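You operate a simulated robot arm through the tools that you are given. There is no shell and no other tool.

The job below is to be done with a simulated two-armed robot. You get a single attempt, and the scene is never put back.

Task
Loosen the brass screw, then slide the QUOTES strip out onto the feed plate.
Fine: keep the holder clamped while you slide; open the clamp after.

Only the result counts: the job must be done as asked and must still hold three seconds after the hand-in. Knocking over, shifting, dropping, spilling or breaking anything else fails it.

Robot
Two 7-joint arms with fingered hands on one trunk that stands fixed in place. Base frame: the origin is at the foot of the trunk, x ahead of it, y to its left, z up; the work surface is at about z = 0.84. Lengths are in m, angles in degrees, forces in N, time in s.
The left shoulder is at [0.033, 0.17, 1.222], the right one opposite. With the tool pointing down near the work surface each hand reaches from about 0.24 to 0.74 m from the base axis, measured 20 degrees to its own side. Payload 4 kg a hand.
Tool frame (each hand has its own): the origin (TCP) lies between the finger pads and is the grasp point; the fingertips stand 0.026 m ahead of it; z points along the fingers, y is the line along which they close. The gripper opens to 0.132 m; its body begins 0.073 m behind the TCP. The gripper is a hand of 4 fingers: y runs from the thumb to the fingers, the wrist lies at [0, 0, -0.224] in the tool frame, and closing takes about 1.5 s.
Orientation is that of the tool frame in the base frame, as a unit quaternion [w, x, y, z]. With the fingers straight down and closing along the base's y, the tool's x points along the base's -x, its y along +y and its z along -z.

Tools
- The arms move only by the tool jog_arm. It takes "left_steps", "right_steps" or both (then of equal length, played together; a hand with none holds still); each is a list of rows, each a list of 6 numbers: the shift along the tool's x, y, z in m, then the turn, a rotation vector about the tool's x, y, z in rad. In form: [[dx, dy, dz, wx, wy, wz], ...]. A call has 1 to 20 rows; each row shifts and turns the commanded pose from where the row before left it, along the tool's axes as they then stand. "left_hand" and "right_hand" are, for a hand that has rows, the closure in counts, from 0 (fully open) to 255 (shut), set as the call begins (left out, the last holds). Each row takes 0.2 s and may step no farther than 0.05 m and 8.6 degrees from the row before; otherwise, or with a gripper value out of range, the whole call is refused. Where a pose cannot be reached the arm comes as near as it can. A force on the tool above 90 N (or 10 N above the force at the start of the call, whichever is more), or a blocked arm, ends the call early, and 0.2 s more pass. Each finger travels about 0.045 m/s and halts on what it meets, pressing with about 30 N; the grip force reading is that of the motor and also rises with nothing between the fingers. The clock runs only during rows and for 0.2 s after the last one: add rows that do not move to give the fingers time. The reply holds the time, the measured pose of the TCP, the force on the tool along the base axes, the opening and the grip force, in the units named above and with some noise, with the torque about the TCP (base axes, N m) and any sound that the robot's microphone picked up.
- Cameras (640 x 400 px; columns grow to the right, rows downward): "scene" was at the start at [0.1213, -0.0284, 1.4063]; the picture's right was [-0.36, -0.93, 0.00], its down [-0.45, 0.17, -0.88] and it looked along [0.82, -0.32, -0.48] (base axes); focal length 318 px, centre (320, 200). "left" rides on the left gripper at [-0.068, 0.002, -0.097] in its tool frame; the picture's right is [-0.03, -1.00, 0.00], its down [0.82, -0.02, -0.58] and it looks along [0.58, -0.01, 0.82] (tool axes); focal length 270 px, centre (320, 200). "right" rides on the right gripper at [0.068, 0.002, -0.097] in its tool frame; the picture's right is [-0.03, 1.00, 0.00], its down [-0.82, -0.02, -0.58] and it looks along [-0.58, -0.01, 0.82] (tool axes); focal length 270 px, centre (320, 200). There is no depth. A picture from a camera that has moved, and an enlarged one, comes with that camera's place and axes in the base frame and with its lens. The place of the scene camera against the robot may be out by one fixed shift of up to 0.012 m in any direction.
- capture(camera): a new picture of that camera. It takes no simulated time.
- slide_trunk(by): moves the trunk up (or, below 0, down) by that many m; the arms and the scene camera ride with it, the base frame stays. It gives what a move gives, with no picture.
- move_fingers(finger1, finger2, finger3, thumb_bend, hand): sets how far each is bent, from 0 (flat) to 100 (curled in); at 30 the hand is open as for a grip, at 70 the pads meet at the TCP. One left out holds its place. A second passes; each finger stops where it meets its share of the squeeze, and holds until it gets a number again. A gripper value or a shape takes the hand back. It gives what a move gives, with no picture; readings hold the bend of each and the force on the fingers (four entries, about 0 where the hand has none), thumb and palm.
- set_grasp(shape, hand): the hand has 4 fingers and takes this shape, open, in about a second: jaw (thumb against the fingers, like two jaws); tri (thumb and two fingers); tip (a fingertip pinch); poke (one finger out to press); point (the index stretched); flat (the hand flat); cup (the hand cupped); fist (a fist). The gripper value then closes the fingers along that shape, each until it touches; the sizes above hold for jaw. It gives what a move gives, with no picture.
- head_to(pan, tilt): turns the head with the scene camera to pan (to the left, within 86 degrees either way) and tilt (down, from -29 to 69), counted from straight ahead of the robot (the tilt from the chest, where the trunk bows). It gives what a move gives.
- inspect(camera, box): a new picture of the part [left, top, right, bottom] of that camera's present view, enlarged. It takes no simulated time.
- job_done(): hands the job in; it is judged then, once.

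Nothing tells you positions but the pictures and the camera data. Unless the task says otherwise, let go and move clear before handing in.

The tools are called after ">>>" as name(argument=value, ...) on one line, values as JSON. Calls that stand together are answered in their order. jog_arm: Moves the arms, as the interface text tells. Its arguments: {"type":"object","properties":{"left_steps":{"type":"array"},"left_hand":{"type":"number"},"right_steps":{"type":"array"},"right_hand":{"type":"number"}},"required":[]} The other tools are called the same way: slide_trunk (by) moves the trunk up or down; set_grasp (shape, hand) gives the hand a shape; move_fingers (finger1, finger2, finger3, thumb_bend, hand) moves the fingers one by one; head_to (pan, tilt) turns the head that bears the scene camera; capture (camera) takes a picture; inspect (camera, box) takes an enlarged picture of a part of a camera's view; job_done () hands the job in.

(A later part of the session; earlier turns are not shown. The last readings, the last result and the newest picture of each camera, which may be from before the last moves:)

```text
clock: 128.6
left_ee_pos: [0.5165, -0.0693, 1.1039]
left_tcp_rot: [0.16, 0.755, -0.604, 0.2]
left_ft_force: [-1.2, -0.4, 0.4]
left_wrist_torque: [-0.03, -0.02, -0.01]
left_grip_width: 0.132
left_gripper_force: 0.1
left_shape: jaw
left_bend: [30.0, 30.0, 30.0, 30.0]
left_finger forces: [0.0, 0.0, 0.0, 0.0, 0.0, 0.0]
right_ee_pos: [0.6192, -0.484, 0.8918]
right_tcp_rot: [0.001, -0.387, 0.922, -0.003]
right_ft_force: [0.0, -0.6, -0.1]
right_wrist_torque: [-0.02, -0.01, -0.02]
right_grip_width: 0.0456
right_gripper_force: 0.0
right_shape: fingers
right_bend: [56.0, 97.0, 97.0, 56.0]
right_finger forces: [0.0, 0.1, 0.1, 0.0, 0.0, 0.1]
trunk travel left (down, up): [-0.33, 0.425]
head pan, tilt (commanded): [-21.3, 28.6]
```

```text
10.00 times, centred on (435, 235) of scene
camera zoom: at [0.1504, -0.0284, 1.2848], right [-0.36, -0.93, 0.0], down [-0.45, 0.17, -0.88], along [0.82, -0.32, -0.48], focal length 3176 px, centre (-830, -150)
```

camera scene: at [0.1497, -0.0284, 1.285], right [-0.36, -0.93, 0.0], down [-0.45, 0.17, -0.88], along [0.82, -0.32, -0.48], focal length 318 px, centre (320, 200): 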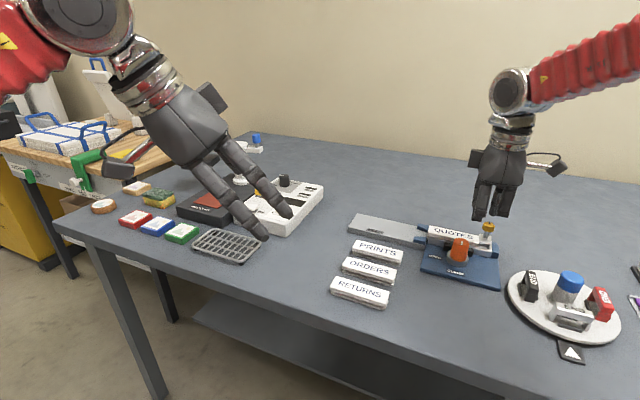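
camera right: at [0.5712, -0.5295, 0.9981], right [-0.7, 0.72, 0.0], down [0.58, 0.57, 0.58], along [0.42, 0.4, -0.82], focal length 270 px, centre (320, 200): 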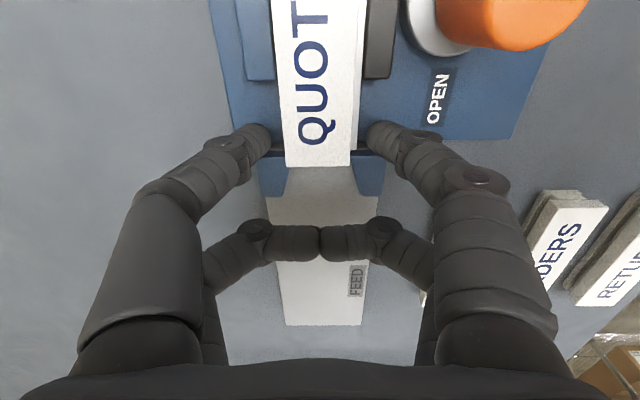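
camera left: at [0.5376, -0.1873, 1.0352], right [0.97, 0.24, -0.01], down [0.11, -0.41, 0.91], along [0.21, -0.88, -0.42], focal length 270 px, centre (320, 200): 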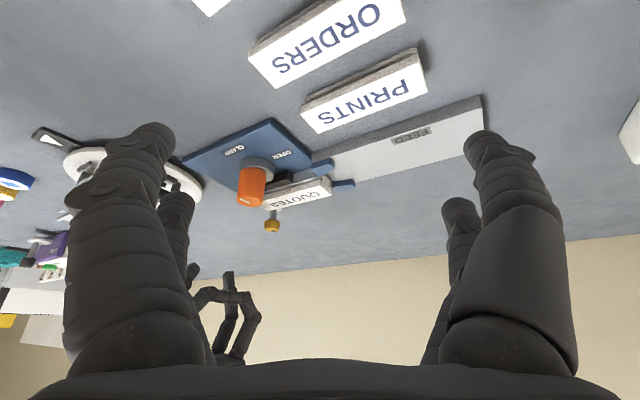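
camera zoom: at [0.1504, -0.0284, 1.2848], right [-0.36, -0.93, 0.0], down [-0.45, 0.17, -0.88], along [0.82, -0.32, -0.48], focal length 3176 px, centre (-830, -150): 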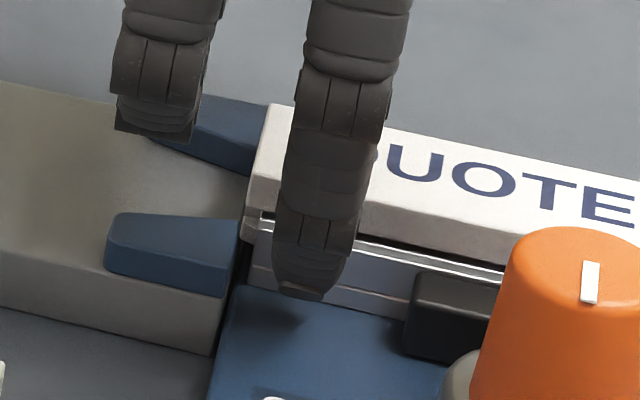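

From directly above I can see the strip's cap sits about 2 mm towards the rear guide, and the slot has play on the other side. A pinch will centre it between the guides. I raise 2 mm to stay clear of the rail and close the two fingers on the cap.

>>> jog_arm(right_steps=[[0, 0.001, -0.0025, 0, 0, 0], [0, 0, 0, 0, 0, 0]])

>>> move_fingers(hand="right", finger1=61, thumb_bend=61)

>>> inspect(camera="right", box=[220, 90, 420, 220])

>>> inspect(camera="scene", box=[410, 215, 460, 255])

```text
clock: 129.2
left_ee_pos: [0.5154, -0.0702, 1.1027]
left_tcp_rot: [0.161, 0.754, -0.604, 0.2]
left_ft_force: [-0.1, -0.2, -0.9]
left_wrist_torque: [0.04, 0.0, 0.03]
left_grip_width: 0.1319
left_gripper_force: 0.2
left_shape: jaw
left_bend: [30.0, 30.0, 30.0, 30.0]
left_finger forces: [0.1, 0.0, 0.1, 0.0, 0.0, 0.1]
right_ee_pos: [0.6196, -0.4844, 0.8938]
right_tcp_rot: [0.0, -0.388, 0.922, -0.003]
right_ft_force: [0.3, 0.3, -0.2]
right_wrist_torque: [-0.03, 0.02, 0.0]
right_grip_width: 0.0456
right_gripper_force: 0.1
right_shape: fingers
right_bend: [56.0, 97.0, 97.0, 56.0]
right_finger forces: [0.1, 0.1, 0.0, 0.0, 0.1, 0.0]
trunk travel left (down, up): [-0.33, 0.425]
head pan, tilt (commanded): [-21.3, 28.6]
```

```text
clock: 130.2
left_ee_pos: [0.5153, -0.0695, 1.104]
left_tcp_rot: [0.161, 0.754, -0.604, 0.2]
left_ft_force: [-0.8, -1.0, -0.4]
left_wrist_torque: [-0.01, 0.02, -0.02]
left_grip_width: 0.1319
left_gripper_force: 0.1
left_shape: jaw
left_bend: [30.0, 30.0, 30.0, 30.0]
left_finger forces: [0.0, 0.1, 0.0, 0.1, 0.0, 0.0]
right_ee_pos: [0.6198, -0.4825, 0.8936]
right_tcp_rot: [0.001, -0.388, 0.922, -0.002]
right_ft_force: [0.3, -0.5, 0.5]
right_wrist_torque: [0.01, 0.05, 0.0]
right_grip_width: 0.0324
right_gripper_force: 0.5
right_shape: fingers
right_bend: [60.0, 97.0, 97.0, 60.0]
right_finger forces: [0.5, 0.1, 0.0, 0.0, 0.7, 0.0]
trunk travel left (down, up): [-0.33, 0.425]
head pan, tilt (commanded): [-21.3, 28.6]
```

```text
3.08 times, centred on (320, 155) of right
camera zoom: at [0.5705, -0.5291, 0.9914], right [-0.7, 0.72, 0.0], down [0.58, 0.57, 0.58], along [0.42, 0.4, -0.82], focal length 832 px, centre (320, 338)
```

zoom: 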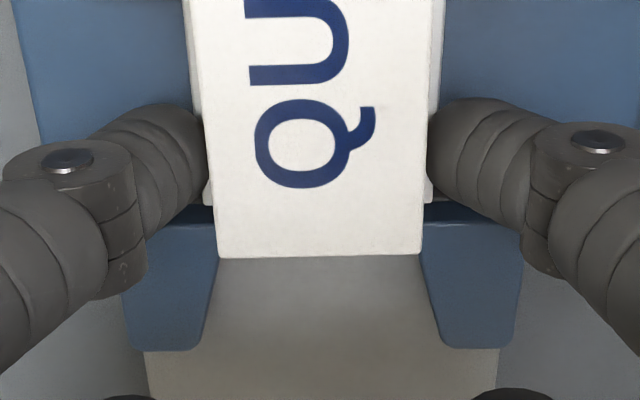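

```text
10.00 times, centred on (435, 235) of scene
camera zoom: at [0.1504, -0.0284, 1.2848], right [-0.36, -0.93, 0.0], down [-0.45, 0.17, -0.88], along [0.82, -0.32, -0.48], focal length 3176 px, centre (-830, -150)
```

zoom: 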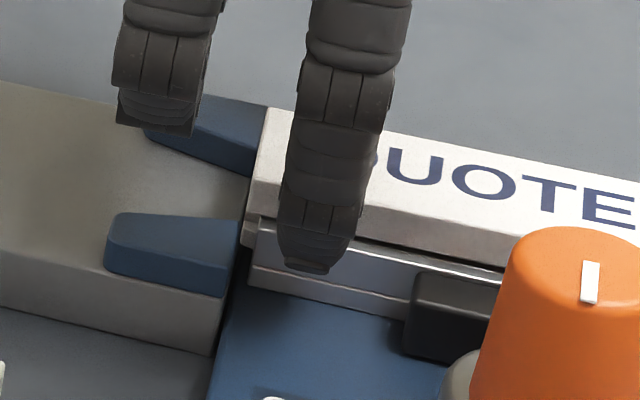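

The strip is now centred exactly between the guides. I firm up the pinch a little and draw the strip forward.

>>> move_fingers(hand="right", finger1=64, thumb_bend=64)

>>> jog_arm(right_steps=[[0, 0, -0.0005, 0, 0, 0], [-0.003, 0, 0, 0, 0, 0], [-0.003, 0, 0, 0, 0, 0], [0, 0, 0, 0, 0, 0]])

>>> inspect(camera="right", box=[220, 90, 420, 220])

>>> inspect(camera="scene", box=[410, 215, 500, 285])

```text
clock: 131.2
left_ee_pos: [0.515, -0.0694, 1.1036]
left_tcp_rot: [0.161, 0.755, -0.604, 0.2]
left_ft_force: [-0.4, -0.2, -0.2]
left_wrist_torque: [0.03, 0.02, -0.01]
left_grip_width: 0.132
left_gripper_force: 0.0
left_shape: jaw
left_bend: [30.0, 30.0, 30.0, 30.0]
left_finger forces: [0.1, 0.0, 0.0, 0.2, 0.0, 0.0]
right_ee_pos: [0.6195, -0.4832, 0.8937]
right_tcp_rot: [0.001, -0.388, 0.922, -0.002]
right_ft_force: [0.2, -0.6, 0.7]
right_wrist_torque: [0.03, -0.01, 0.03]
right_grip_width: 0.0298
right_gripper_force: 2.6
right_shape: fingers
right_bend: [61.0, 97.0, 97.0, 62.0]
right_finger forces: [2.5, 0.0, 0.0, 0.1, 3.1, 0.0]
trunk travel left (down, up): [-0.33, 0.425]
head pan, tilt (commanded): [-21.3, 28.6]
```

```text
clock: 132.2
left_ee_pos: [0.5153, -0.0695, 1.1032]
left_tcp_rot: [0.162, 0.754, -0.604, 0.201]
left_ft_force: [0.4, -0.3, -0.5]
left_wrist_torque: [0.0, -0.02, 0.03]
left_grip_width: 0.1318
left_gripper_force: 0.1
left_shape: jaw
left_bend: [30.0, 30.0, 30.0, 30.0]
left_finger forces: [0.0, 0.0, 0.0, 0.0, 0.0, 0.1]
right_ee_pos: [0.6229, -0.4787, 0.8954]
right_tcp_rot: [0.001, -0.387, 0.922, -0.002]
right_ft_force: [0.2, 0.1, 0.2]
right_wrist_torque: [0.01, 0.0, 0.01]
right_grip_width: 0.0295
right_gripper_force: 2.8
right_shape: fingers
right_bend: [61.0, 97.0, 97.0, 62.0]
right_finger forces: [2.6, 0.0, 0.0, 0.0, 2.8, 0.0]
trunk travel left (down, up): [-0.33, 0.425]
head pan, tilt (commanded): [-21.3, 28.6]
```

```text
3.08 times, centred on (320, 155) of right
camera zoom: at [0.5751, -0.5245, 0.9922], right [-0.7, 0.72, 0.0], down [0.58, 0.57, 0.58], along [0.42, 0.4, -0.82], focal length 832 px, centre (320, 338)
```

zoom: 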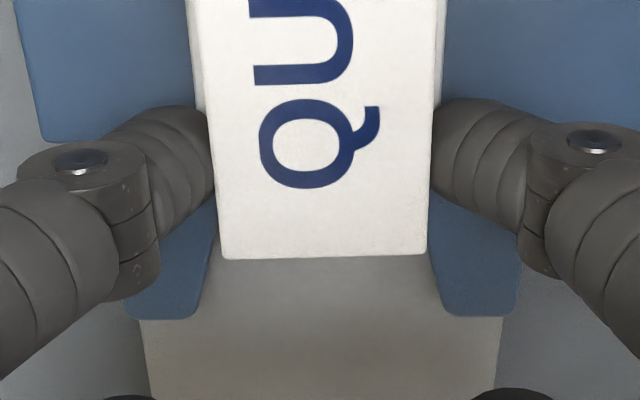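

```text
5.71 times, centred on (455, 250) of scene
camera zoom: at [0.1504, -0.0285, 1.2848], right [-0.36, -0.93, 0.0], down [-0.45, 0.17, -0.88], along [0.82, -0.32, -0.48], focal length 1815 px, centre (-451, -86)
```

zoom: 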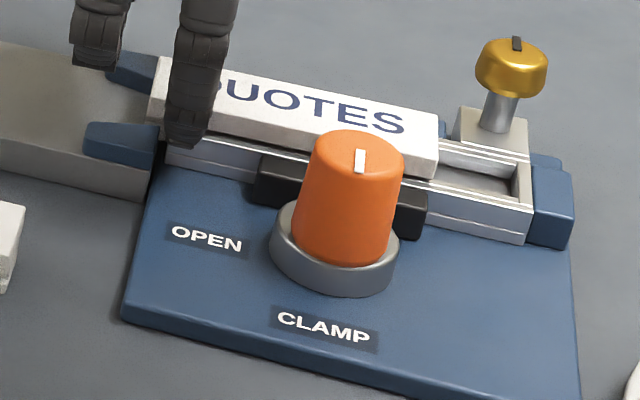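

It slides in past the guides with no resistance. I keep drawing it forward.

>>> jog_arm(right_steps=[[-0.005, 0, 0, 0, 0, 0], [-0.005, 0, 0, 0, 0, 0], [-0.005, 0, 0, 0, 0, 0], [-0.005, 0, 0, 0, 0, 0], [0, 0, 0, 0, 0, 0]])

>>> inspect(camera="right", box=[220, 90, 420, 220])

>>> inspect(camera="scene", box=[390, 200, 500, 285])

```text
clock: 133.4
left_ee_pos: [0.5103, -0.0732, 1.1053]
left_tcp_rot: [0.158, 0.754, -0.605, 0.202]
left_ft_force: [0.1, -0.6, -0.7]
left_wrist_torque: [-0.02, 0.01, 0.02]
left_grip_width: 0.1317
left_gripper_force: 0.0
left_shape: jaw
left_bend: [30.0, 30.0, 30.0, 30.0]
left_finger forces: [0.0, 0.1, 0.0, 0.0, 0.0, 0.0]
right_ee_pos: [0.6282, -0.4743, 0.8947]
right_tcp_rot: [-0.008, -0.385, 0.923, -0.006]
right_ft_force: [-39.8, -39.2, 7.8]
right_wrist_torque: [-1.15, 1.4, 1.27]
right_grip_width: 0.0296
right_gripper_force: 30.6
right_shape: fingers
right_bend: [62.0, 97.0, 97.0, 63.0]
right_finger forces: [56.5, 0.0, 0.1, 0.1, 5.4, 0.0]
trunk travel left (down, up): [-0.33, 0.425]
head pan, tilt (commanded): [-21.3, 28.6]
```

```text
3.08 times, centred on (320, 155) of right
camera zoom: at [0.5799, -0.5195, 0.9927], right [-0.69, 0.72, 0.0], down [0.59, 0.58, 0.56], along [0.41, 0.39, -0.83], focal length 832 px, centre (320, 338)
```

zoom: 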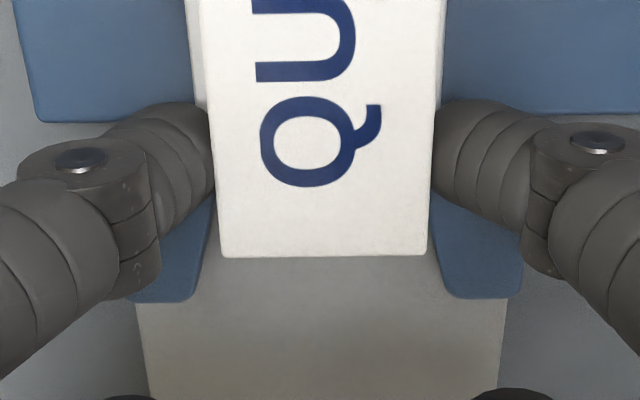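

```text
4.71 times, centred on (445, 242) of scene
camera zoom: at [0.1447, -0.032, 1.2854], right [-0.36, -0.93, 0.0], down [-0.44, 0.18, -0.88], along [0.82, -0.32, -0.48], focal length 1495 px, centre (-268, 0)
```

zoom: 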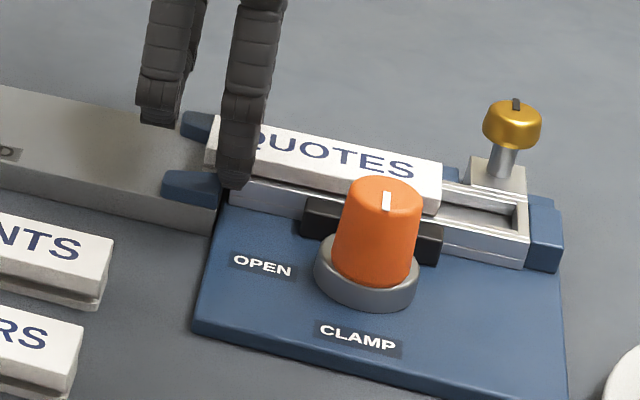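

The finger itself ran into the front guide, so I back off at once. The strip's front is now inside the guides.

>>> jog_arm(right_steps=[[0.005, 0, 0, 0, 0, 0], [0.005, 0, 0, 0, 0, 0], [0.005, 0, 0, 0, 0, 0], [0, 0, 0, 0, 0, 0]])

>>> inspect(camera="right", box=[220, 90, 420, 220])

>>> inspect(camera="scene", box=[390, 200, 500, 285])

```text
clock: 134.4
left_ee_pos: [0.5157, -0.0709, 1.1026]
left_tcp_rot: [0.16, 0.754, -0.605, 0.2]
left_ft_force: [-0.2, 0.4, -0.8]
left_wrist_torque: [-0.01, 0.0, 0.01]
left_grip_width: 0.1316
left_gripper_force: 0.1
left_shape: jaw
left_bend: [30.0, 30.0, 30.0, 30.0]
left_finger forces: [0.0, 0.0, 0.1, 0.0, 0.0, 0.1]
right_ee_pos: [0.6269, -0.4751, 0.8951]
right_tcp_rot: [0.002, -0.389, 0.921, -0.002]
right_ft_force: [-9.0, -10.9, -4.3]
right_wrist_torque: [-0.3, 0.18, 0.27]
right_grip_width: 0.0291
right_gripper_force: 10.1
right_shape: fingers
right_bend: [61.0, 97.0, 97.0, 62.0]
right_finger forces: [14.4, 0.0, 0.0, 0.0, 5.0, 0.0]
trunk travel left (down, up): [-0.33, 0.425]
head pan, tilt (commanded): [-21.3, 28.6]
```

```text
3.08 times, centred on (320, 155) of right
camera zoom: at [0.5778, -0.5214, 0.9919], right [-0.7, 0.72, 0.0], down [0.58, 0.57, 0.58], along [0.42, 0.4, -0.82], focal length 832 px, centre (320, 338)
```

zoom: 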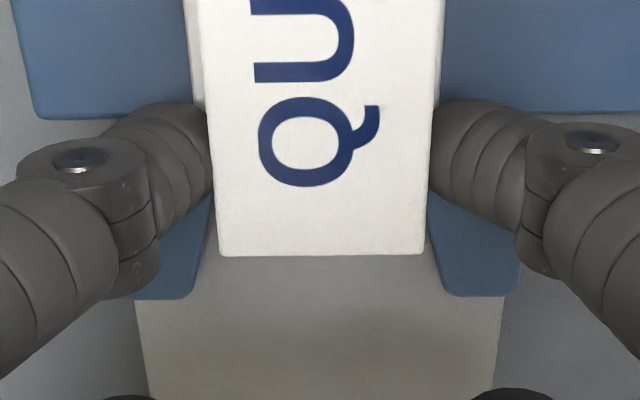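

```text
4.71 times, centred on (445, 242) of scene
camera zoom: at [0.1497, -0.0297, 1.2848], right [-0.36, -0.93, 0.0], down [-0.45, 0.17, -0.88], along [0.82, -0.32, -0.48], focal length 1495 px, centre (-268, 0)
```

zoom: 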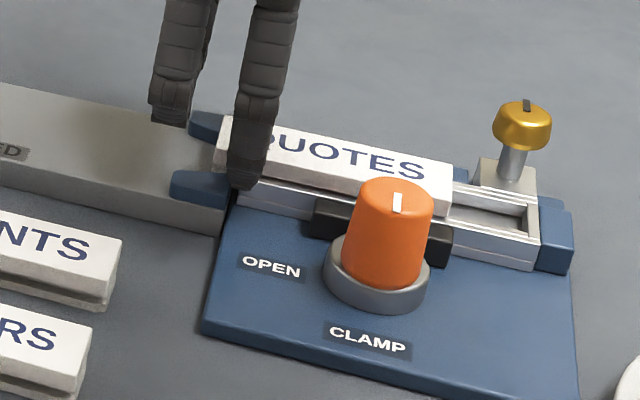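

I open the pinch so the strip stays where it is, then move back slightly and rise.

>>> move_fingers(hand="right", finger1=56, thumb_bend=56)

>>> jog_arm(right_steps=[[0.003, 0, 0, 0, 0, 0], [0, 0, -0.01, 0, 0, 0], [0, 0, -0.03, 0, 0, 0], [0, 0, -0.03, 0, 0, 0], [0, 0, 0, 0, 0, 0]])

>>> inspect(camera="right", box=[200, 40, 440, 200])

>>> inspect(camera="scene", box=[390, 200, 500, 285])

```text
clock: 135.4
left_ee_pos: [0.5151, -0.0703, 1.1026]
left_tcp_rot: [0.159, 0.755, -0.604, 0.2]
left_ft_force: [-0.6, 0.8, -0.8]
left_wrist_torque: [-0.02, 0.01, 0.0]
left_grip_width: 0.1319
left_gripper_force: 0.0
left_shape: jaw
left_bend: [30.0, 30.0, 30.0, 30.0]
left_finger forces: [0.1, 0.0, 0.0, 0.1, 0.1, 0.0]
right_ee_pos: [0.6272, -0.4764, 0.8947]
right_tcp_rot: [0.0, -0.388, 0.921, -0.001]
right_ft_force: [-4.8, -10.0, 1.4]
right_wrist_torque: [-0.32, 0.17, 0.13]
right_grip_width: 0.0372
right_gripper_force: 5.9
right_shape: fingers
right_bend: [60.0, 97.0, 97.0, 57.0]
right_finger forces: [8.5, 0.0, 0.0, 0.0, 2.7, 0.1]
trunk travel left (down, up): [-0.33, 0.425]
head pan, tilt (commanded): [-21.3, 28.6]
```

```text
clock: 136.6
left_ee_pos: [0.5154, -0.0701, 1.1032]
left_tcp_rot: [0.162, 0.754, -0.604, 0.2]
left_ft_force: [0.4, -0.2, -0.5]
left_wrist_torque: [-0.01, 0.0, 0.0]
left_grip_width: 0.1318
left_gripper_force: 0.2
left_shape: jaw
left_bend: [30.0, 30.0, 30.0, 30.0]
left_finger forces: [0.0, 0.0, 0.0, 0.1, 0.1, 0.1]
right_ee_pos: [0.6243, -0.476, 0.9644]
right_tcp_rot: [0.001, -0.387, 0.922, -0.001]
right_ft_force: [-0.7, 1.3, -0.8]
right_wrist_torque: [-0.03, 0.01, 0.0]
right_grip_width: 0.0451
right_gripper_force: 0.0
right_shape: fingers
right_bend: [56.0, 97.0, 97.0, 56.0]
right_finger forces: [0.0, 0.0, 0.0, 0.0, 0.0, 0.0]
trunk travel left (down, up): [-0.33, 0.425]
head pan, tilt (commanded): [-21.3, 28.6]
```

```text
2.50 times, centred on (320, 120) of right
camera zoom: at [0.5763, -0.5224, 1.0624], right [-0.7, 0.72, 0.0], down [0.58, 0.57, 0.58], along [0.42, 0.4, -0.82], focal length 676 px, centre (320, 400)
```

zoom: 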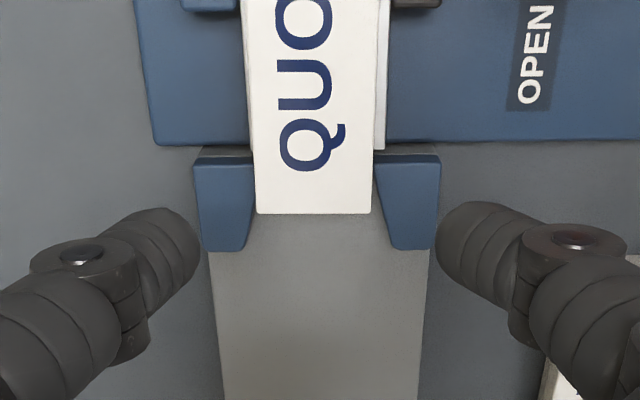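

```text
4.71 times, centred on (445, 242) of scene
camera zoom: at [0.1507, -0.0285, 1.2847], right [-0.36, -0.93, 0.0], down [-0.45, 0.17, -0.88], along [0.82, -0.32, -0.48], focal length 1495 px, centre (-268, 0)
```

zoom: 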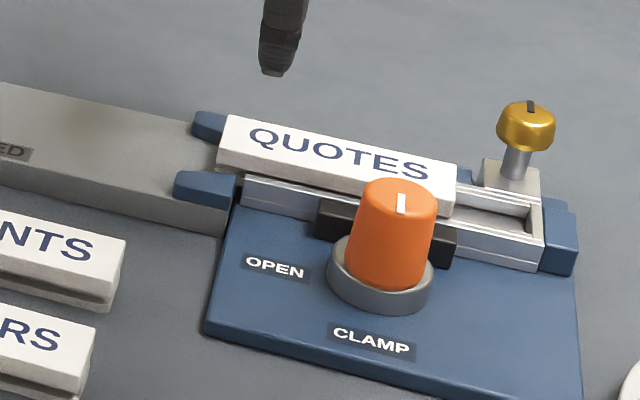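

The strip's front is now well inside the guides. I switch back to the thumb as pusher and move behind the strip to push it the rest of the way.

>>> move_fingers(hand="right", finger1=100, finger2=100, finger3=100, thumb_bend=40)

>>> jog_arm(right_steps=[[0.0314, 0.0193, -0.005, 0, 0, 0], [0.0314, 0.0193, 0, 0, 0, 0], [0.0314, 0.0193, 0, 0, 0, 0], [0, 0, 0, 0, 0, 0]])

>>> inspect(camera="right", box=[100, 60, 340, 220])

>>> inspect(camera="scene", box=[390, 180, 530, 285])

```text
clock: 137.6
left_ee_pos: [0.5165, -0.0703, 1.1035]
left_tcp_rot: [0.161, 0.754, -0.604, 0.2]
left_ft_force: [0.3, -0.2, 1.3]
left_wrist_torque: [-0.02, 0.0, -0.04]
left_grip_width: 0.1319
left_gripper_force: 0.1
left_shape: jaw
left_bend: [30.0, 30.0, 30.0, 30.0]
left_finger forces: [0.0, 0.0, 0.0, 0.1, 0.0, 0.0]
right_ee_pos: [0.6247, -0.4776, 0.964]
right_tcp_rot: [0.001, -0.388, 0.922, -0.003]
right_ft_force: [0.6, -0.3, 0.0]
right_wrist_torque: [-0.01, 0.02, -0.01]
right_grip_width: 0.0498
right_gripper_force: 0.0
right_shape: fingers
right_bend: [100.0, 97.0, 97.0, 40.0]
right_finger forces: [0.0, 0.1, 0.0, 0.1, 0.0, 0.0]
trunk travel left (down, up): [-0.33, 0.425]
head pan, tilt (commanded): [-21.3, 28.6]
```

```text
clock: 138.6
left_ee_pos: [0.5171, -0.0702, 1.1024]
left_tcp_rot: [0.161, 0.754, -0.605, 0.2]
left_ft_force: [0.0, 0.0, 1.0]
left_wrist_torque: [0.0, 0.03, -0.03]
left_grip_width: 0.1316
left_gripper_force: 0.0
left_shape: jaw
left_bend: [30.0, 30.0, 30.0, 30.0]
left_finger forces: [0.0, 0.0, 0.0, 0.1, 0.0, 0.0]
right_ee_pos: [0.5181, -0.5037, 0.9701]
right_tcp_rot: [-0.001, -0.387, 0.922, -0.002]
right_ft_force: [-0.2, -0.6, 0.0]
right_wrist_torque: [0.03, 0.04, -0.02]
right_grip_width: 0.0497
right_gripper_force: 0.2
right_shape: fingers
right_bend: [100.0, 97.0, 97.0, 40.0]
right_finger forces: [0.0, 0.1, 0.0, 0.0, 0.0, 0.0]
trunk travel left (down, up): [-0.33, 0.425]
head pan, tilt (commanded): [-21.3, 28.6]
```

```text
2.50 times, centred on (220, 140) of right
camera zoom: at [0.4688, -0.55, 1.0669], right [-0.7, 0.72, 0.0], down [0.58, 0.57, 0.58], along [0.42, 0.4, -0.82], focal length 676 px, centre (570, 350)
```

zoom: 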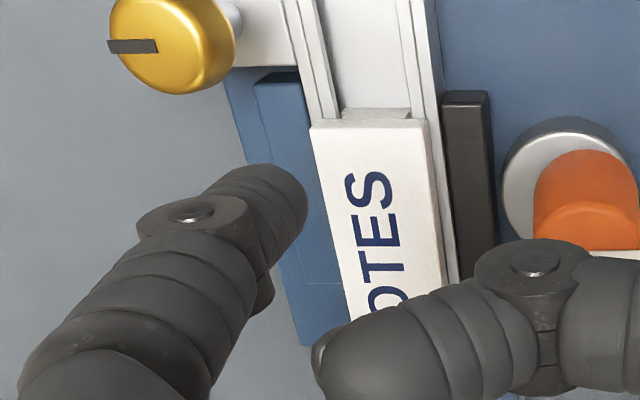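

```text
3.81 times, centred on (460, 232) of scene
camera zoom: at [0.1513, -0.0285, 1.2846], right [-0.36, -0.93, 0.0], down [-0.45, 0.17, -0.88], along [0.82, -0.32, -0.48], focal length 1210 px, centre (-213, 76)
```

zoom: 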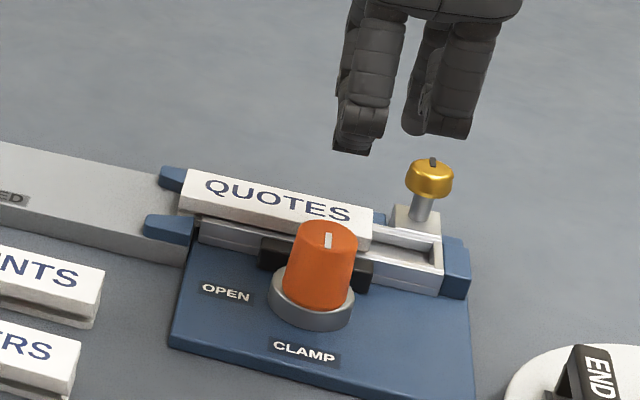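

The thumb is aligned sideways but needs 1 cm more room behind the strip. I shift back and lower to pushing height.

>>> jog_arm(right_steps=[[0.01, 0.001, 0.01, 0, 0, 0], [0, 0, 0.02, 0, 0, 0], [0, 0, 0.02, 0, 0, 0], [0, 0, 0.014, 0, 0, 0], [0, 0, 0, 0, 0, 0]])

>>> inspect(camera="right", box=[100, 60, 340, 220])

>>> inspect(camera="scene", box=[430, 200, 510, 270])

```text
clock: 139.8
left_ee_pos: [0.5158, -0.0691, 1.1032]
left_tcp_rot: [0.162, 0.754, -0.604, 0.2]
left_ft_force: [0.2, -0.5, -0.6]
left_wrist_torque: [-0.01, 0.01, 0.0]
left_grip_width: 0.1317
left_gripper_force: 0.1
left_shape: jaw
left_bend: [30.0, 30.0, 30.0, 30.0]
left_finger forces: [0.1, 0.0, 0.0, 0.0, 0.1, 0.0]
right_ee_pos: [0.5099, -0.5104, 0.906]
right_tcp_rot: [0.001, -0.388, 0.922, -0.003]
right_ft_force: [0.1, 0.1, 0.2]
right_wrist_torque: [-0.03, 0.04, 0.0]
right_grip_width: 0.0496
right_gripper_force: 0.0
right_shape: fingers
right_bend: [100.0, 97.0, 97.0, 40.0]
right_finger forces: [0.0, 0.0, 0.0, 0.0, 0.0, 0.1]
trunk travel left (down, up): [-0.33, 0.425]
head pan, tilt (commanded): [-21.3, 28.6]
```

```text
2.50 times, centred on (220, 140) of right
camera zoom: at [0.461, -0.5562, 1.0031], right [-0.7, 0.72, -0.01], down [0.58, 0.57, 0.58], along [0.42, 0.4, -0.82], focal length 676 px, centre (570, 350)
```

zoom: 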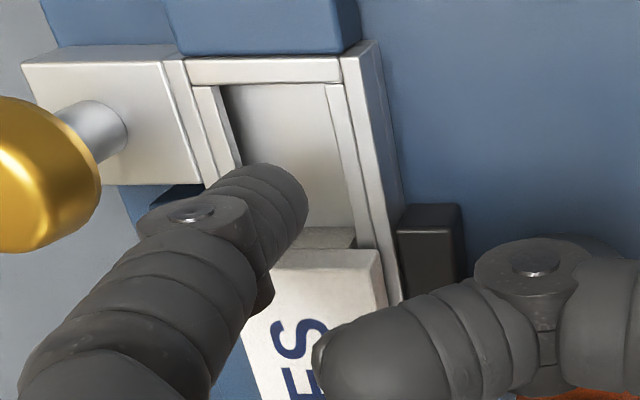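

```text
5.71 times, centred on (470, 235) of scene
camera zoom: at [0.1501, -0.0284, 1.2848], right [-0.36, -0.93, 0.0], down [-0.45, 0.17, -0.88], along [0.82, -0.32, -0.48], focal length 1815 px, centre (-537, 0)
```

zoom: 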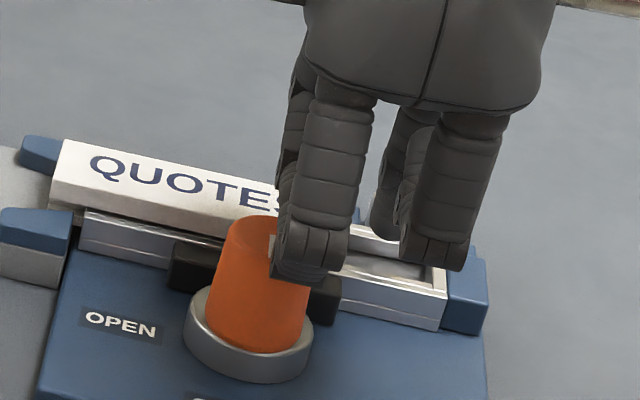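

The thumb is behind the strip and the hand clears the knob. I push forward steadily.

>>> jog_arm(right_steps=[[-0.005, 0, 0.0015, 0, 0, 0], [-0.005, 0, 0, 0, 0, 0], [-0.005, 0, 0, 0, 0, 0], [-0.005, 0, 0, 0, 0, 0], [0, 0, 0, 0, 0, 0]])

>>> inspect(camera="scene", box=[390, 190, 510, 275])

>>> jog_arm(right_steps=[[-0.005, 0, 0, 0, 0, 0], [-0.005, 0, 0, 0, 0, 0], [0, 0, 0, 0, 0, 0]])

>>> inspect(camera="scene", box=[390, 190, 510, 275])

>>> inspect(camera="right", box=[100, 60, 340, 220])

```text
clock: 141.0
left_ee_pos: [0.516, -0.0692, 1.103]
left_tcp_rot: [0.162, 0.754, -0.604, 0.201]
left_ft_force: [0.5, -1.1, -0.1]
left_wrist_torque: [0.01, 0.02, -0.01]
left_grip_width: 0.1319
left_gripper_force: 0.1
left_shape: jaw
left_bend: [30.0, 30.0, 30.0, 30.0]
left_finger forces: [0.1, 0.0, 0.1, 0.1, 0.1, 0.0]
right_ee_pos: [0.5249, -0.4975, 0.9052]
right_tcp_rot: [0.001, -0.388, 0.921, -0.003]
right_ft_force: [0.8, 0.0, -0.5]
right_wrist_torque: [0.01, 0.03, -0.02]
right_grip_width: 0.0498
right_gripper_force: 0.2
right_shape: fingers
right_bend: [100.0, 97.0, 97.0, 40.0]
right_finger forces: [0.1, 0.0, 0.1, 0.0, 0.2, 0.0]
trunk travel left (down, up): [-0.33, 0.425]
head pan, tilt (commanded): [-21.3, 28.6]
```

```text
4.71 times, centred on (450, 232) of scene
camera zoom: at [0.1502, -0.0285, 1.2848], right [-0.36, -0.93, 0.0], down [-0.45, 0.17, -0.88], along [0.82, -0.32, -0.48], focal length 1495 px, centre (-292, 47)
```

zoom: 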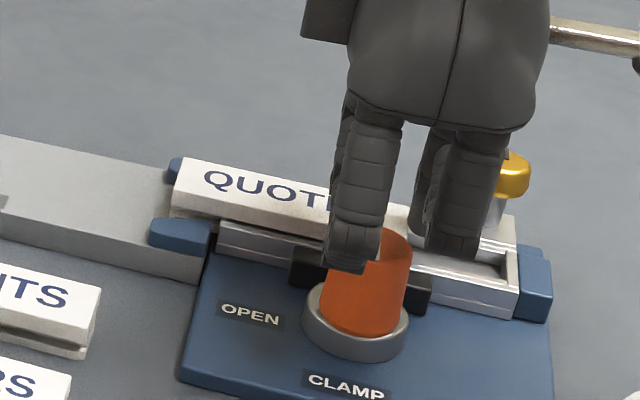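

```text
clock: 141.8
left_ee_pos: [0.5165, -0.0692, 1.1033]
left_tcp_rot: [0.161, 0.754, -0.604, 0.2]
left_ft_force: [1.0, 0.8, -0.8]
left_wrist_torque: [-0.01, 0.03, -0.02]
left_grip_width: 0.132
left_gripper_force: 0.1
left_shape: jaw
left_bend: [30.0, 30.0, 30.0, 30.0]
left_finger forces: [0.1, 0.1, 0.1, 0.1, 0.0, 0.1]
right_ee_pos: [0.5317, -0.4891, 0.9046]
right_tcp_rot: [0.001, -0.388, 0.922, -0.002]
right_ft_force: [0.4, 0.2, 0.0]
right_wrist_torque: [-0.03, -0.02, -0.05]
right_grip_width: 0.05
right_gripper_force: 0.1
right_shape: fingers
right_bend: [100.0, 97.0, 97.0, 40.0]
right_finger forces: [0.0, 0.1, 0.0, 0.0, 0.1, 0.0]
trunk travel left (down, up): [-0.33, 0.425]
head pan, tilt (commanded): [-21.3, 28.6]
```

```text
4.71 times, centred on (450, 232) of scene
camera zoom: at [0.1503, -0.0285, 1.2848], right [-0.36, -0.93, 0.0], down [-0.45, 0.17, -0.88], along [0.82, -0.32, -0.48], focal length 1495 px, centre (-292, 47)
```

zoom: 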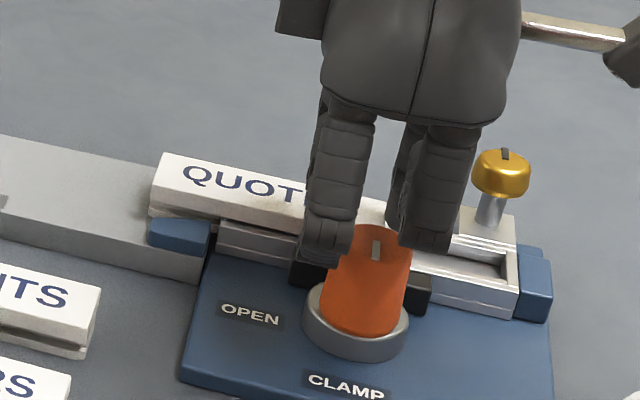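

```text
2.50 times, centred on (220, 140) of right
camera zoom: at [0.4824, -0.5353, 1.0015], right [-0.7, 0.72, 0.0], down [0.58, 0.57, 0.58], along [0.42, 0.4, -0.82], focal length 676 px, centre (570, 350)
```

zoom: 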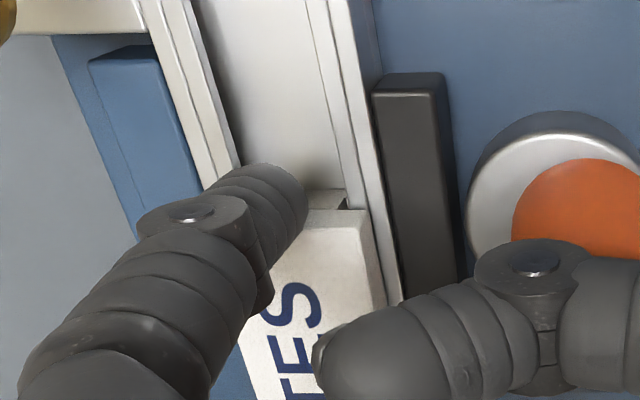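

The strip is gliding onto the feed plate with hardly any force and the holder stays seated. I continue the push.

>>> jog_arm(right_steps=[[-0.005, 0, 0, 0, 0, 0], [-0.005, 0, 0, 0, 0, 0], [-0.005, 0, 0, 0, 0, 0], [-0.005, 0, 0, 0, 0, 0], [-0.005, 0, 0, 0, 0, 0], [0, 0, 0, 0, 0, 0]])

>>> inspect(camera="scene", box=[370, 180, 510, 275])

>>> inspect(camera="right", box=[100, 60, 340, 220])

```text
clock: 143.2
left_ee_pos: [0.5156, -0.0701, 1.1032]
left_tcp_rot: [0.161, 0.754, -0.604, 0.2]
left_ft_force: [0.2, -1.1, 0.2]
left_wrist_torque: [-0.01, -0.01, 0.04]
left_grip_width: 0.1317
left_gripper_force: 0.1
left_shape: jaw
left_bend: [30.0, 30.0, 30.0, 30.0]
left_finger forces: [0.0, 0.1, 0.0, 0.0, 0.0, 0.0]
right_ee_pos: [0.5492, -0.4716, 0.9049]
right_tcp_rot: [0.001, -0.387, 0.922, -0.003]
right_ft_force: [0.1, 1.0, 0.3]
right_wrist_torque: [0.0, -0.01, 0.0]
right_grip_width: 0.0497
right_gripper_force: 0.2
right_shape: fingers
right_bend: [100.0, 97.0, 97.0, 40.0]
right_finger forces: [0.1, 0.0, 0.1, 0.1, 0.1, 0.0]
trunk travel left (down, up): [-0.33, 0.425]
head pan, tilt (commanded): [-21.3, 28.6]
```

```text
4.21 times, centred on (440, 228) of scene
camera zoom: at [0.1502, -0.0285, 1.2848], right [-0.36, -0.93, 0.0], down [-0.45, 0.17, -0.88], along [0.82, -0.32, -0.48], focal length 1337 px, centre (-185, 84)
```

zoom: 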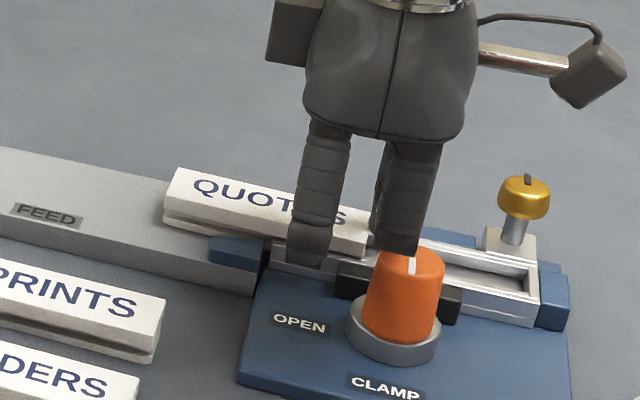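

```text
2.50 times, centred on (220, 140) of right
camera zoom: at [0.4996, -0.5169, 1.002], right [-0.7, 0.72, -0.01], down [0.58, 0.57, 0.58], along [0.42, 0.4, -0.82], focal length 676 px, centre (570, 350)
```

zoom: 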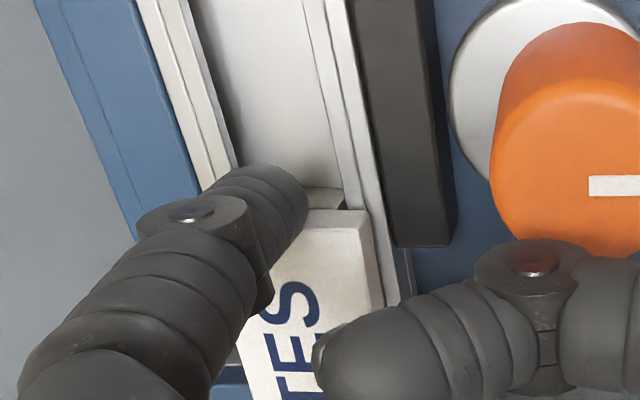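

Over half the strip is on the feed plate. I continue, then lower the thumb slightly once past the knob so it keeps a good hold on the cap's end.

>>> jog_arm(right_steps=[[-0.005, 0, 0, 0, 0, 0], [-0.005, 0, 0, 0, 0, 0], [-0.005, 0, 0, 0, 0, 0], [-0.005, 0, 0, 0, 0, 0], [-0.005, 0, 0, 0, 0, 0], [0, 0, 0.002, 0, 0, 0], [0, 0, 0, 0, 0, 0]])

>>> inspect(camera="scene", box=[350, 180, 510, 285])

>>> inspect(camera="right", box=[100, 60, 340, 220])

```text
clock: 144.8
left_ee_pos: [0.5145, -0.0688, 1.103]
left_tcp_rot: [0.161, 0.755, -0.604, 0.2]
left_ft_force: [0.3, 0.3, 0.1]
left_wrist_torque: [0.04, -0.02, 0.0]
left_grip_width: 0.1319
left_gripper_force: 0.1
left_shape: jaw
left_bend: [30.0, 30.0, 30.0, 30.0]
left_finger forces: [0.1, 0.0, 0.1, 0.0, 0.1, 0.1]
right_ee_pos: [0.5664, -0.4539, 0.9027]
right_tcp_rot: [0.0, -0.388, 0.922, -0.003]
right_ft_force: [-0.7, -1.1, -0.3]
right_wrist_torque: [0.0, -0.01, 0.0]
right_grip_width: 0.0497
right_gripper_force: 0.1
right_shape: fingers
right_bend: [100.0, 97.0, 97.0, 40.0]
right_finger forces: [0.1, 0.0, 0.1, 0.1, 0.3, 0.0]
trunk travel left (down, up): [-0.33, 0.425]
head pan, tilt (commanded): [-21.3, 28.6]
```

```text
3.81 times, centred on (430, 232) of scene
camera zoom: at [0.1503, -0.0284, 1.2848], right [-0.36, -0.93, 0.0], down [-0.45, 0.17, -0.88], along [0.82, -0.32, -0.48], focal length 1210 px, centre (-99, 76)
```

zoom: 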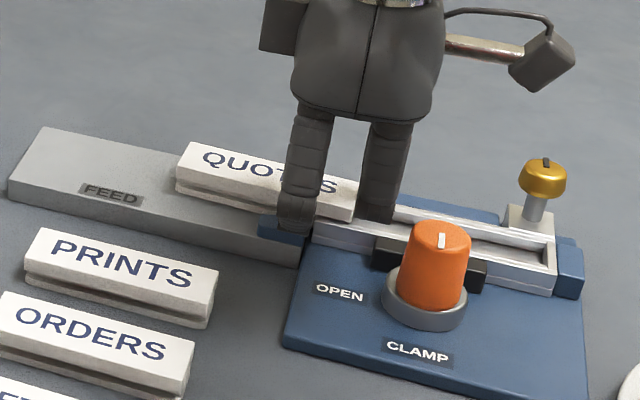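

```text
2.50 times, centred on (220, 140) of right
camera zoom: at [0.517, -0.4992, 0.9997], right [-0.7, 0.72, -0.01], down [0.58, 0.57, 0.58], along [0.42, 0.4, -0.82], focal length 676 px, centre (570, 350)
```

zoom: 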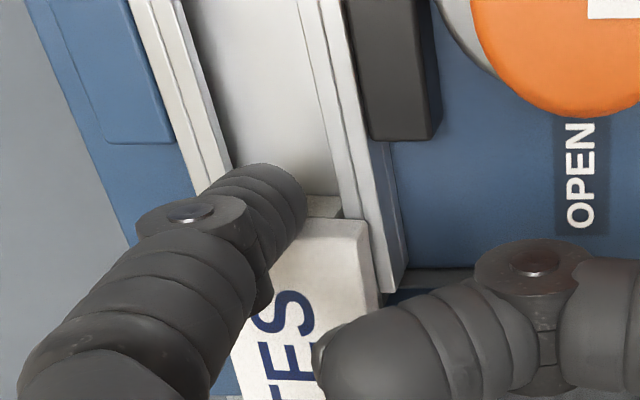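

>>> jog_arm(right_steps=[[-0.005, 0, 0, 0, 0, 0], [-0.005, 0, 0, 0, 0, 0], [-0.005, 0, 0, 0, 0, 0], [-0.005, 0, 0, 0, 0, 0], [-0.005, 0, 0, 0, 0, 0], [0, 0, 0, 0, 0, 0]])

>>> inspect(camera="scene", box=[350, 180, 510, 285])

>>> inspect(camera="right", box=[100, 60, 340, 220])

```text
clock: 146.2
left_ee_pos: [0.5154, -0.0695, 1.1044]
left_tcp_rot: [0.162, 0.754, -0.605, 0.199]
left_ft_force: [-0.4, 0.0, -1.3]
left_wrist_torque: [-0.03, -0.01, 0.0]
left_grip_width: 0.1317
left_gripper_force: 0.1
left_shape: jaw
left_bend: [30.0, 30.0, 30.0, 30.0]
left_finger forces: [0.1, 0.0, 0.1, 0.0, 0.0, 0.0]
right_ee_pos: [0.5834, -0.4351, 0.9021]
right_tcp_rot: [0.001, -0.388, 0.922, -0.003]
right_ft_force: [0.0, 0.8, -0.3]
right_wrist_torque: [0.02, 0.03, 0.0]
right_grip_width: 0.0498
right_gripper_force: 0.0
right_shape: fingers
right_bend: [100.0, 97.0, 97.0, 40.0]
right_finger forces: [0.1, 0.0, 0.0, 0.1, 0.1, 0.1]
trunk travel left (down, up): [-0.33, 0.425]
head pan, tilt (commanded): [-21.3, 28.6]
```

```text
3.81 times, centred on (430, 232) of scene
camera zoom: at [0.1503, -0.0285, 1.2848], right [-0.36, -0.93, 0.0], down [-0.45, 0.17, -0.88], along [0.82, -0.32, -0.48], focal length 1210 px, centre (-99, 76)
```

zoom: 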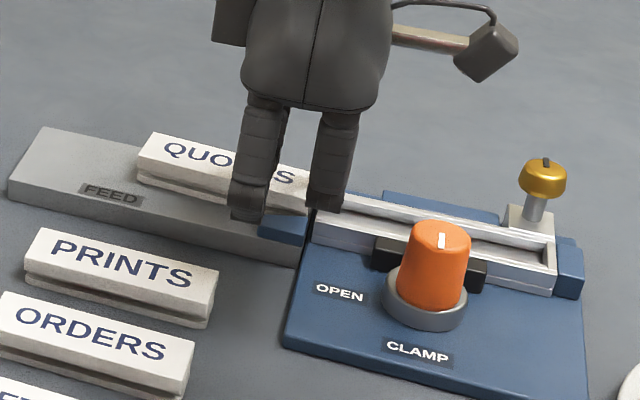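

```text
2.50 times, centred on (220, 140) of right
camera zoom: at [0.5342, -0.4815, 0.9999], right [-0.7, 0.72, -0.01], down [0.58, 0.57, 0.58], along [0.42, 0.4, -0.82], focal length 676 px, centre (570, 350)
```

zoom: 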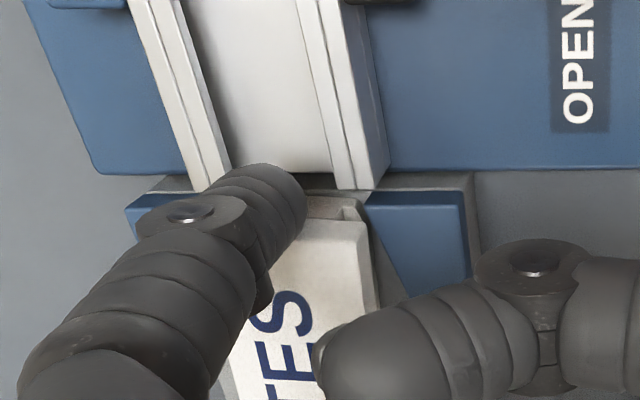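

The strip's tail has just left the rail. I push it about 28 mm further so that it lies entirely on the feed plate, past the guides.

>>> jog_arm(right_steps=[[-0.005, 0, 0.0005, 0, 0, 0], [-0.005, 0, 0, 0, 0, 0], [-0.005, 0, 0, 0, 0, 0], [-0.005, 0, 0, 0, 0, 0], [-0.004, 0, 0, 0, 0, 0], [-0.004, 0, 0, 0, 0, 0], [0, 0, 0, 0, 0, 0]])

>>> inspect(camera="scene", box=[350, 180, 510, 285])

>>> inspect(camera="right", box=[100, 60, 340, 220])

```text
clock: 147.8
left_ee_pos: [0.5166, -0.069, 1.1026]
left_tcp_rot: [0.161, 0.754, -0.605, 0.2]
left_ft_force: [0.3, -0.1, -0.3]
left_wrist_torque: [0.0, -0.01, 0.01]
left_grip_width: 0.1322
left_gripper_force: 0.1
left_shape: jaw
left_bend: [30.0, 30.0, 30.0, 30.0]
left_finger forces: [0.1, 0.1, 0.0, 0.0, 0.0, 0.0]
right_ee_pos: [0.6021, -0.4158, 0.901]
right_tcp_rot: [0.001, -0.387, 0.922, -0.003]
right_ft_force: [0.3, 0.3, 0.7]
right_wrist_torque: [0.0, 0.02, 0.03]
right_grip_width: 0.0499
right_gripper_force: 0.6
right_shape: fingers
right_bend: [100.0, 97.0, 97.0, 40.0]
right_finger forces: [0.0, 0.0, 0.0, 0.0, 0.2, 0.1]
trunk travel left (down, up): [-0.33, 0.425]
head pan, tilt (commanded): [-21.3, 28.6]
```

```text
3.81 times, centred on (430, 232) of scene
camera zoom: at [0.1503, -0.0285, 1.2848], right [-0.36, -0.93, 0.0], down [-0.45, 0.17, -0.88], along [0.82, -0.32, -0.48], focal length 1210 px, centre (-99, 76)
```

zoom: 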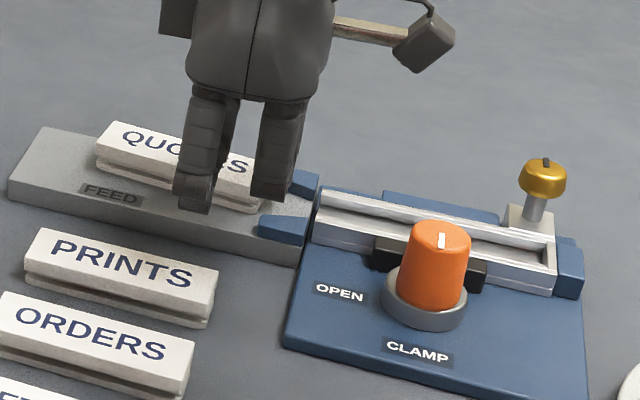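

```text
2.50 times, centred on (220, 140) of right
camera zoom: at [0.5539, -0.4615, 0.999], right [-0.7, 0.72, 0.0], down [0.58, 0.57, 0.58], along [0.42, 0.4, -0.82], focal length 676 px, centre (570, 350)
```

zoom: 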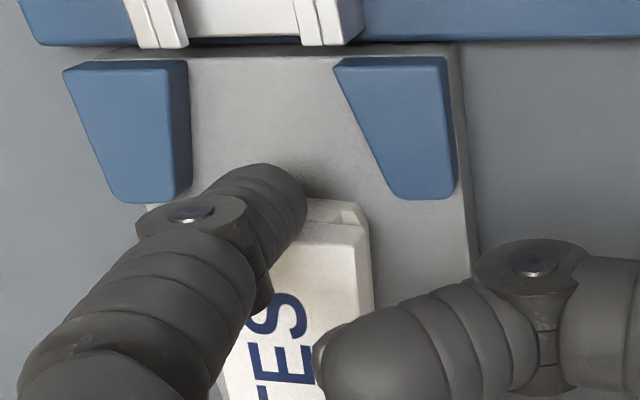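

The strip now lies fully on the feed plate, beyond the guides. I back the thumb away and lift clear to check the result.

>>> jog_arm(right_steps=[[0.008, 0, 0, 0, 0, 0], [0, 0, -0.03, 0, 0, 0], [0, 0, -0.04, 0, 0, 0], [0, 0, -0.04, 0, 0, 0], [0.03, 0, -0.03, 0, 0, 0], [0.04, 0, 0, 0, 0, 0], [0.04, 0, 0, 0, 0, 0], [0, 0, 0, 0, 0, 0]])

>>> capture(camera="scene")

>>> inspect(camera="scene", box=[340, 190, 510, 300])

>>> capture(camera="right")

```text
clock: 149.6
left_ee_pos: [0.5157, -0.0687, 1.1033]
left_tcp_rot: [0.161, 0.754, -0.604, 0.2]
left_ft_force: [-0.2, 0.1, -0.7]
left_wrist_torque: [0.03, 0.01, 0.02]
left_grip_width: 0.1319
left_gripper_force: 0.0
left_shape: jaw
left_bend: [30.0, 30.0, 30.0, 30.0]
left_finger forces: [0.0, 0.1, 0.1, 0.1, 0.1, 0.0]
right_ee_pos: [0.5212, -0.4996, 1.0416]
right_tcp_rot: [0.0, -0.389, 0.921, -0.002]
right_ft_force: [-0.1, -0.4, 0.3]
right_wrist_torque: [-0.01, 0.03, -0.02]
right_grip_width: 0.0498
right_gripper_force: 0.0
right_shape: fingers
right_bend: [100.0, 97.0, 97.0, 40.0]
right_finger forces: [0.0, 0.0, 0.0, 0.1, 0.1, 0.0]
trunk travel left (down, up): [-0.33, 0.425]
head pan, tilt (commanded): [-21.3, 28.6]
```

```text
taken
camera scene: at [0.151, -0.0283, 1.2847], right [-0.36, -0.93, 0.0], down [-0.45, 0.17, -0.88], along [0.82, -0.32, -0.48], focal length 318 px, centre (320, 200)
```

scene: 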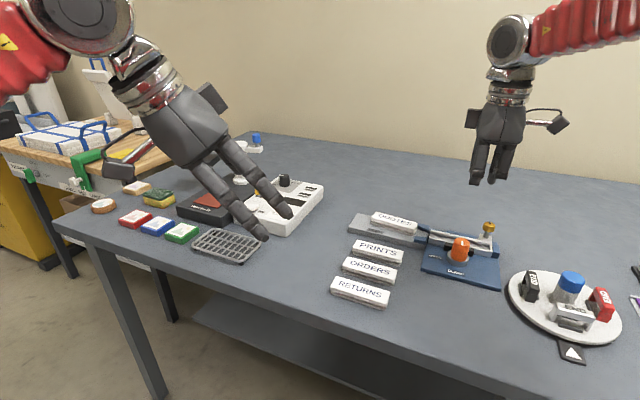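

```text
3.64 times, centred on (425, 245) of scene
camera zoom: at [0.151, -0.0283, 1.2847], right [-0.36, -0.93, 0.0], down [-0.45, 0.17, -0.88], along [0.82, -0.32, -0.48], focal length 1155 px, centre (-62, 36)
```

zoom: 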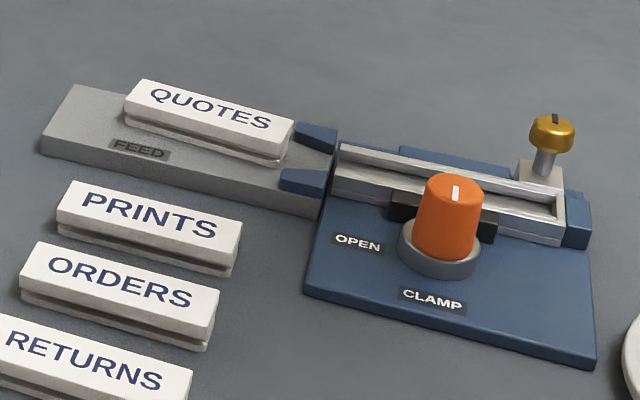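

```text
taken
camera right: at [0.4714, -0.5449, 1.1386], right [-0.7, 0.72, 0.0], down [0.58, 0.57, 0.58], along [0.42, 0.4, -0.82], focal length 270 px, centre (320, 200)
```

right: 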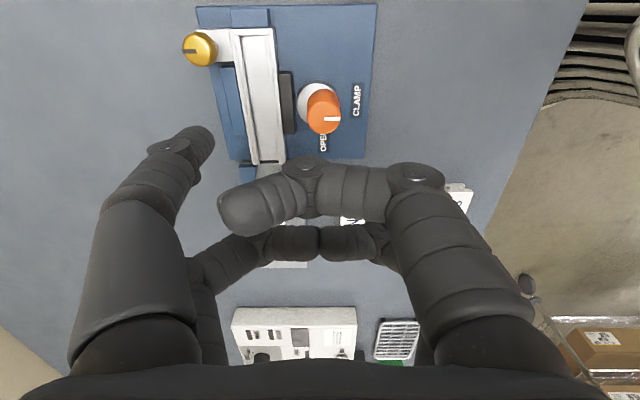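

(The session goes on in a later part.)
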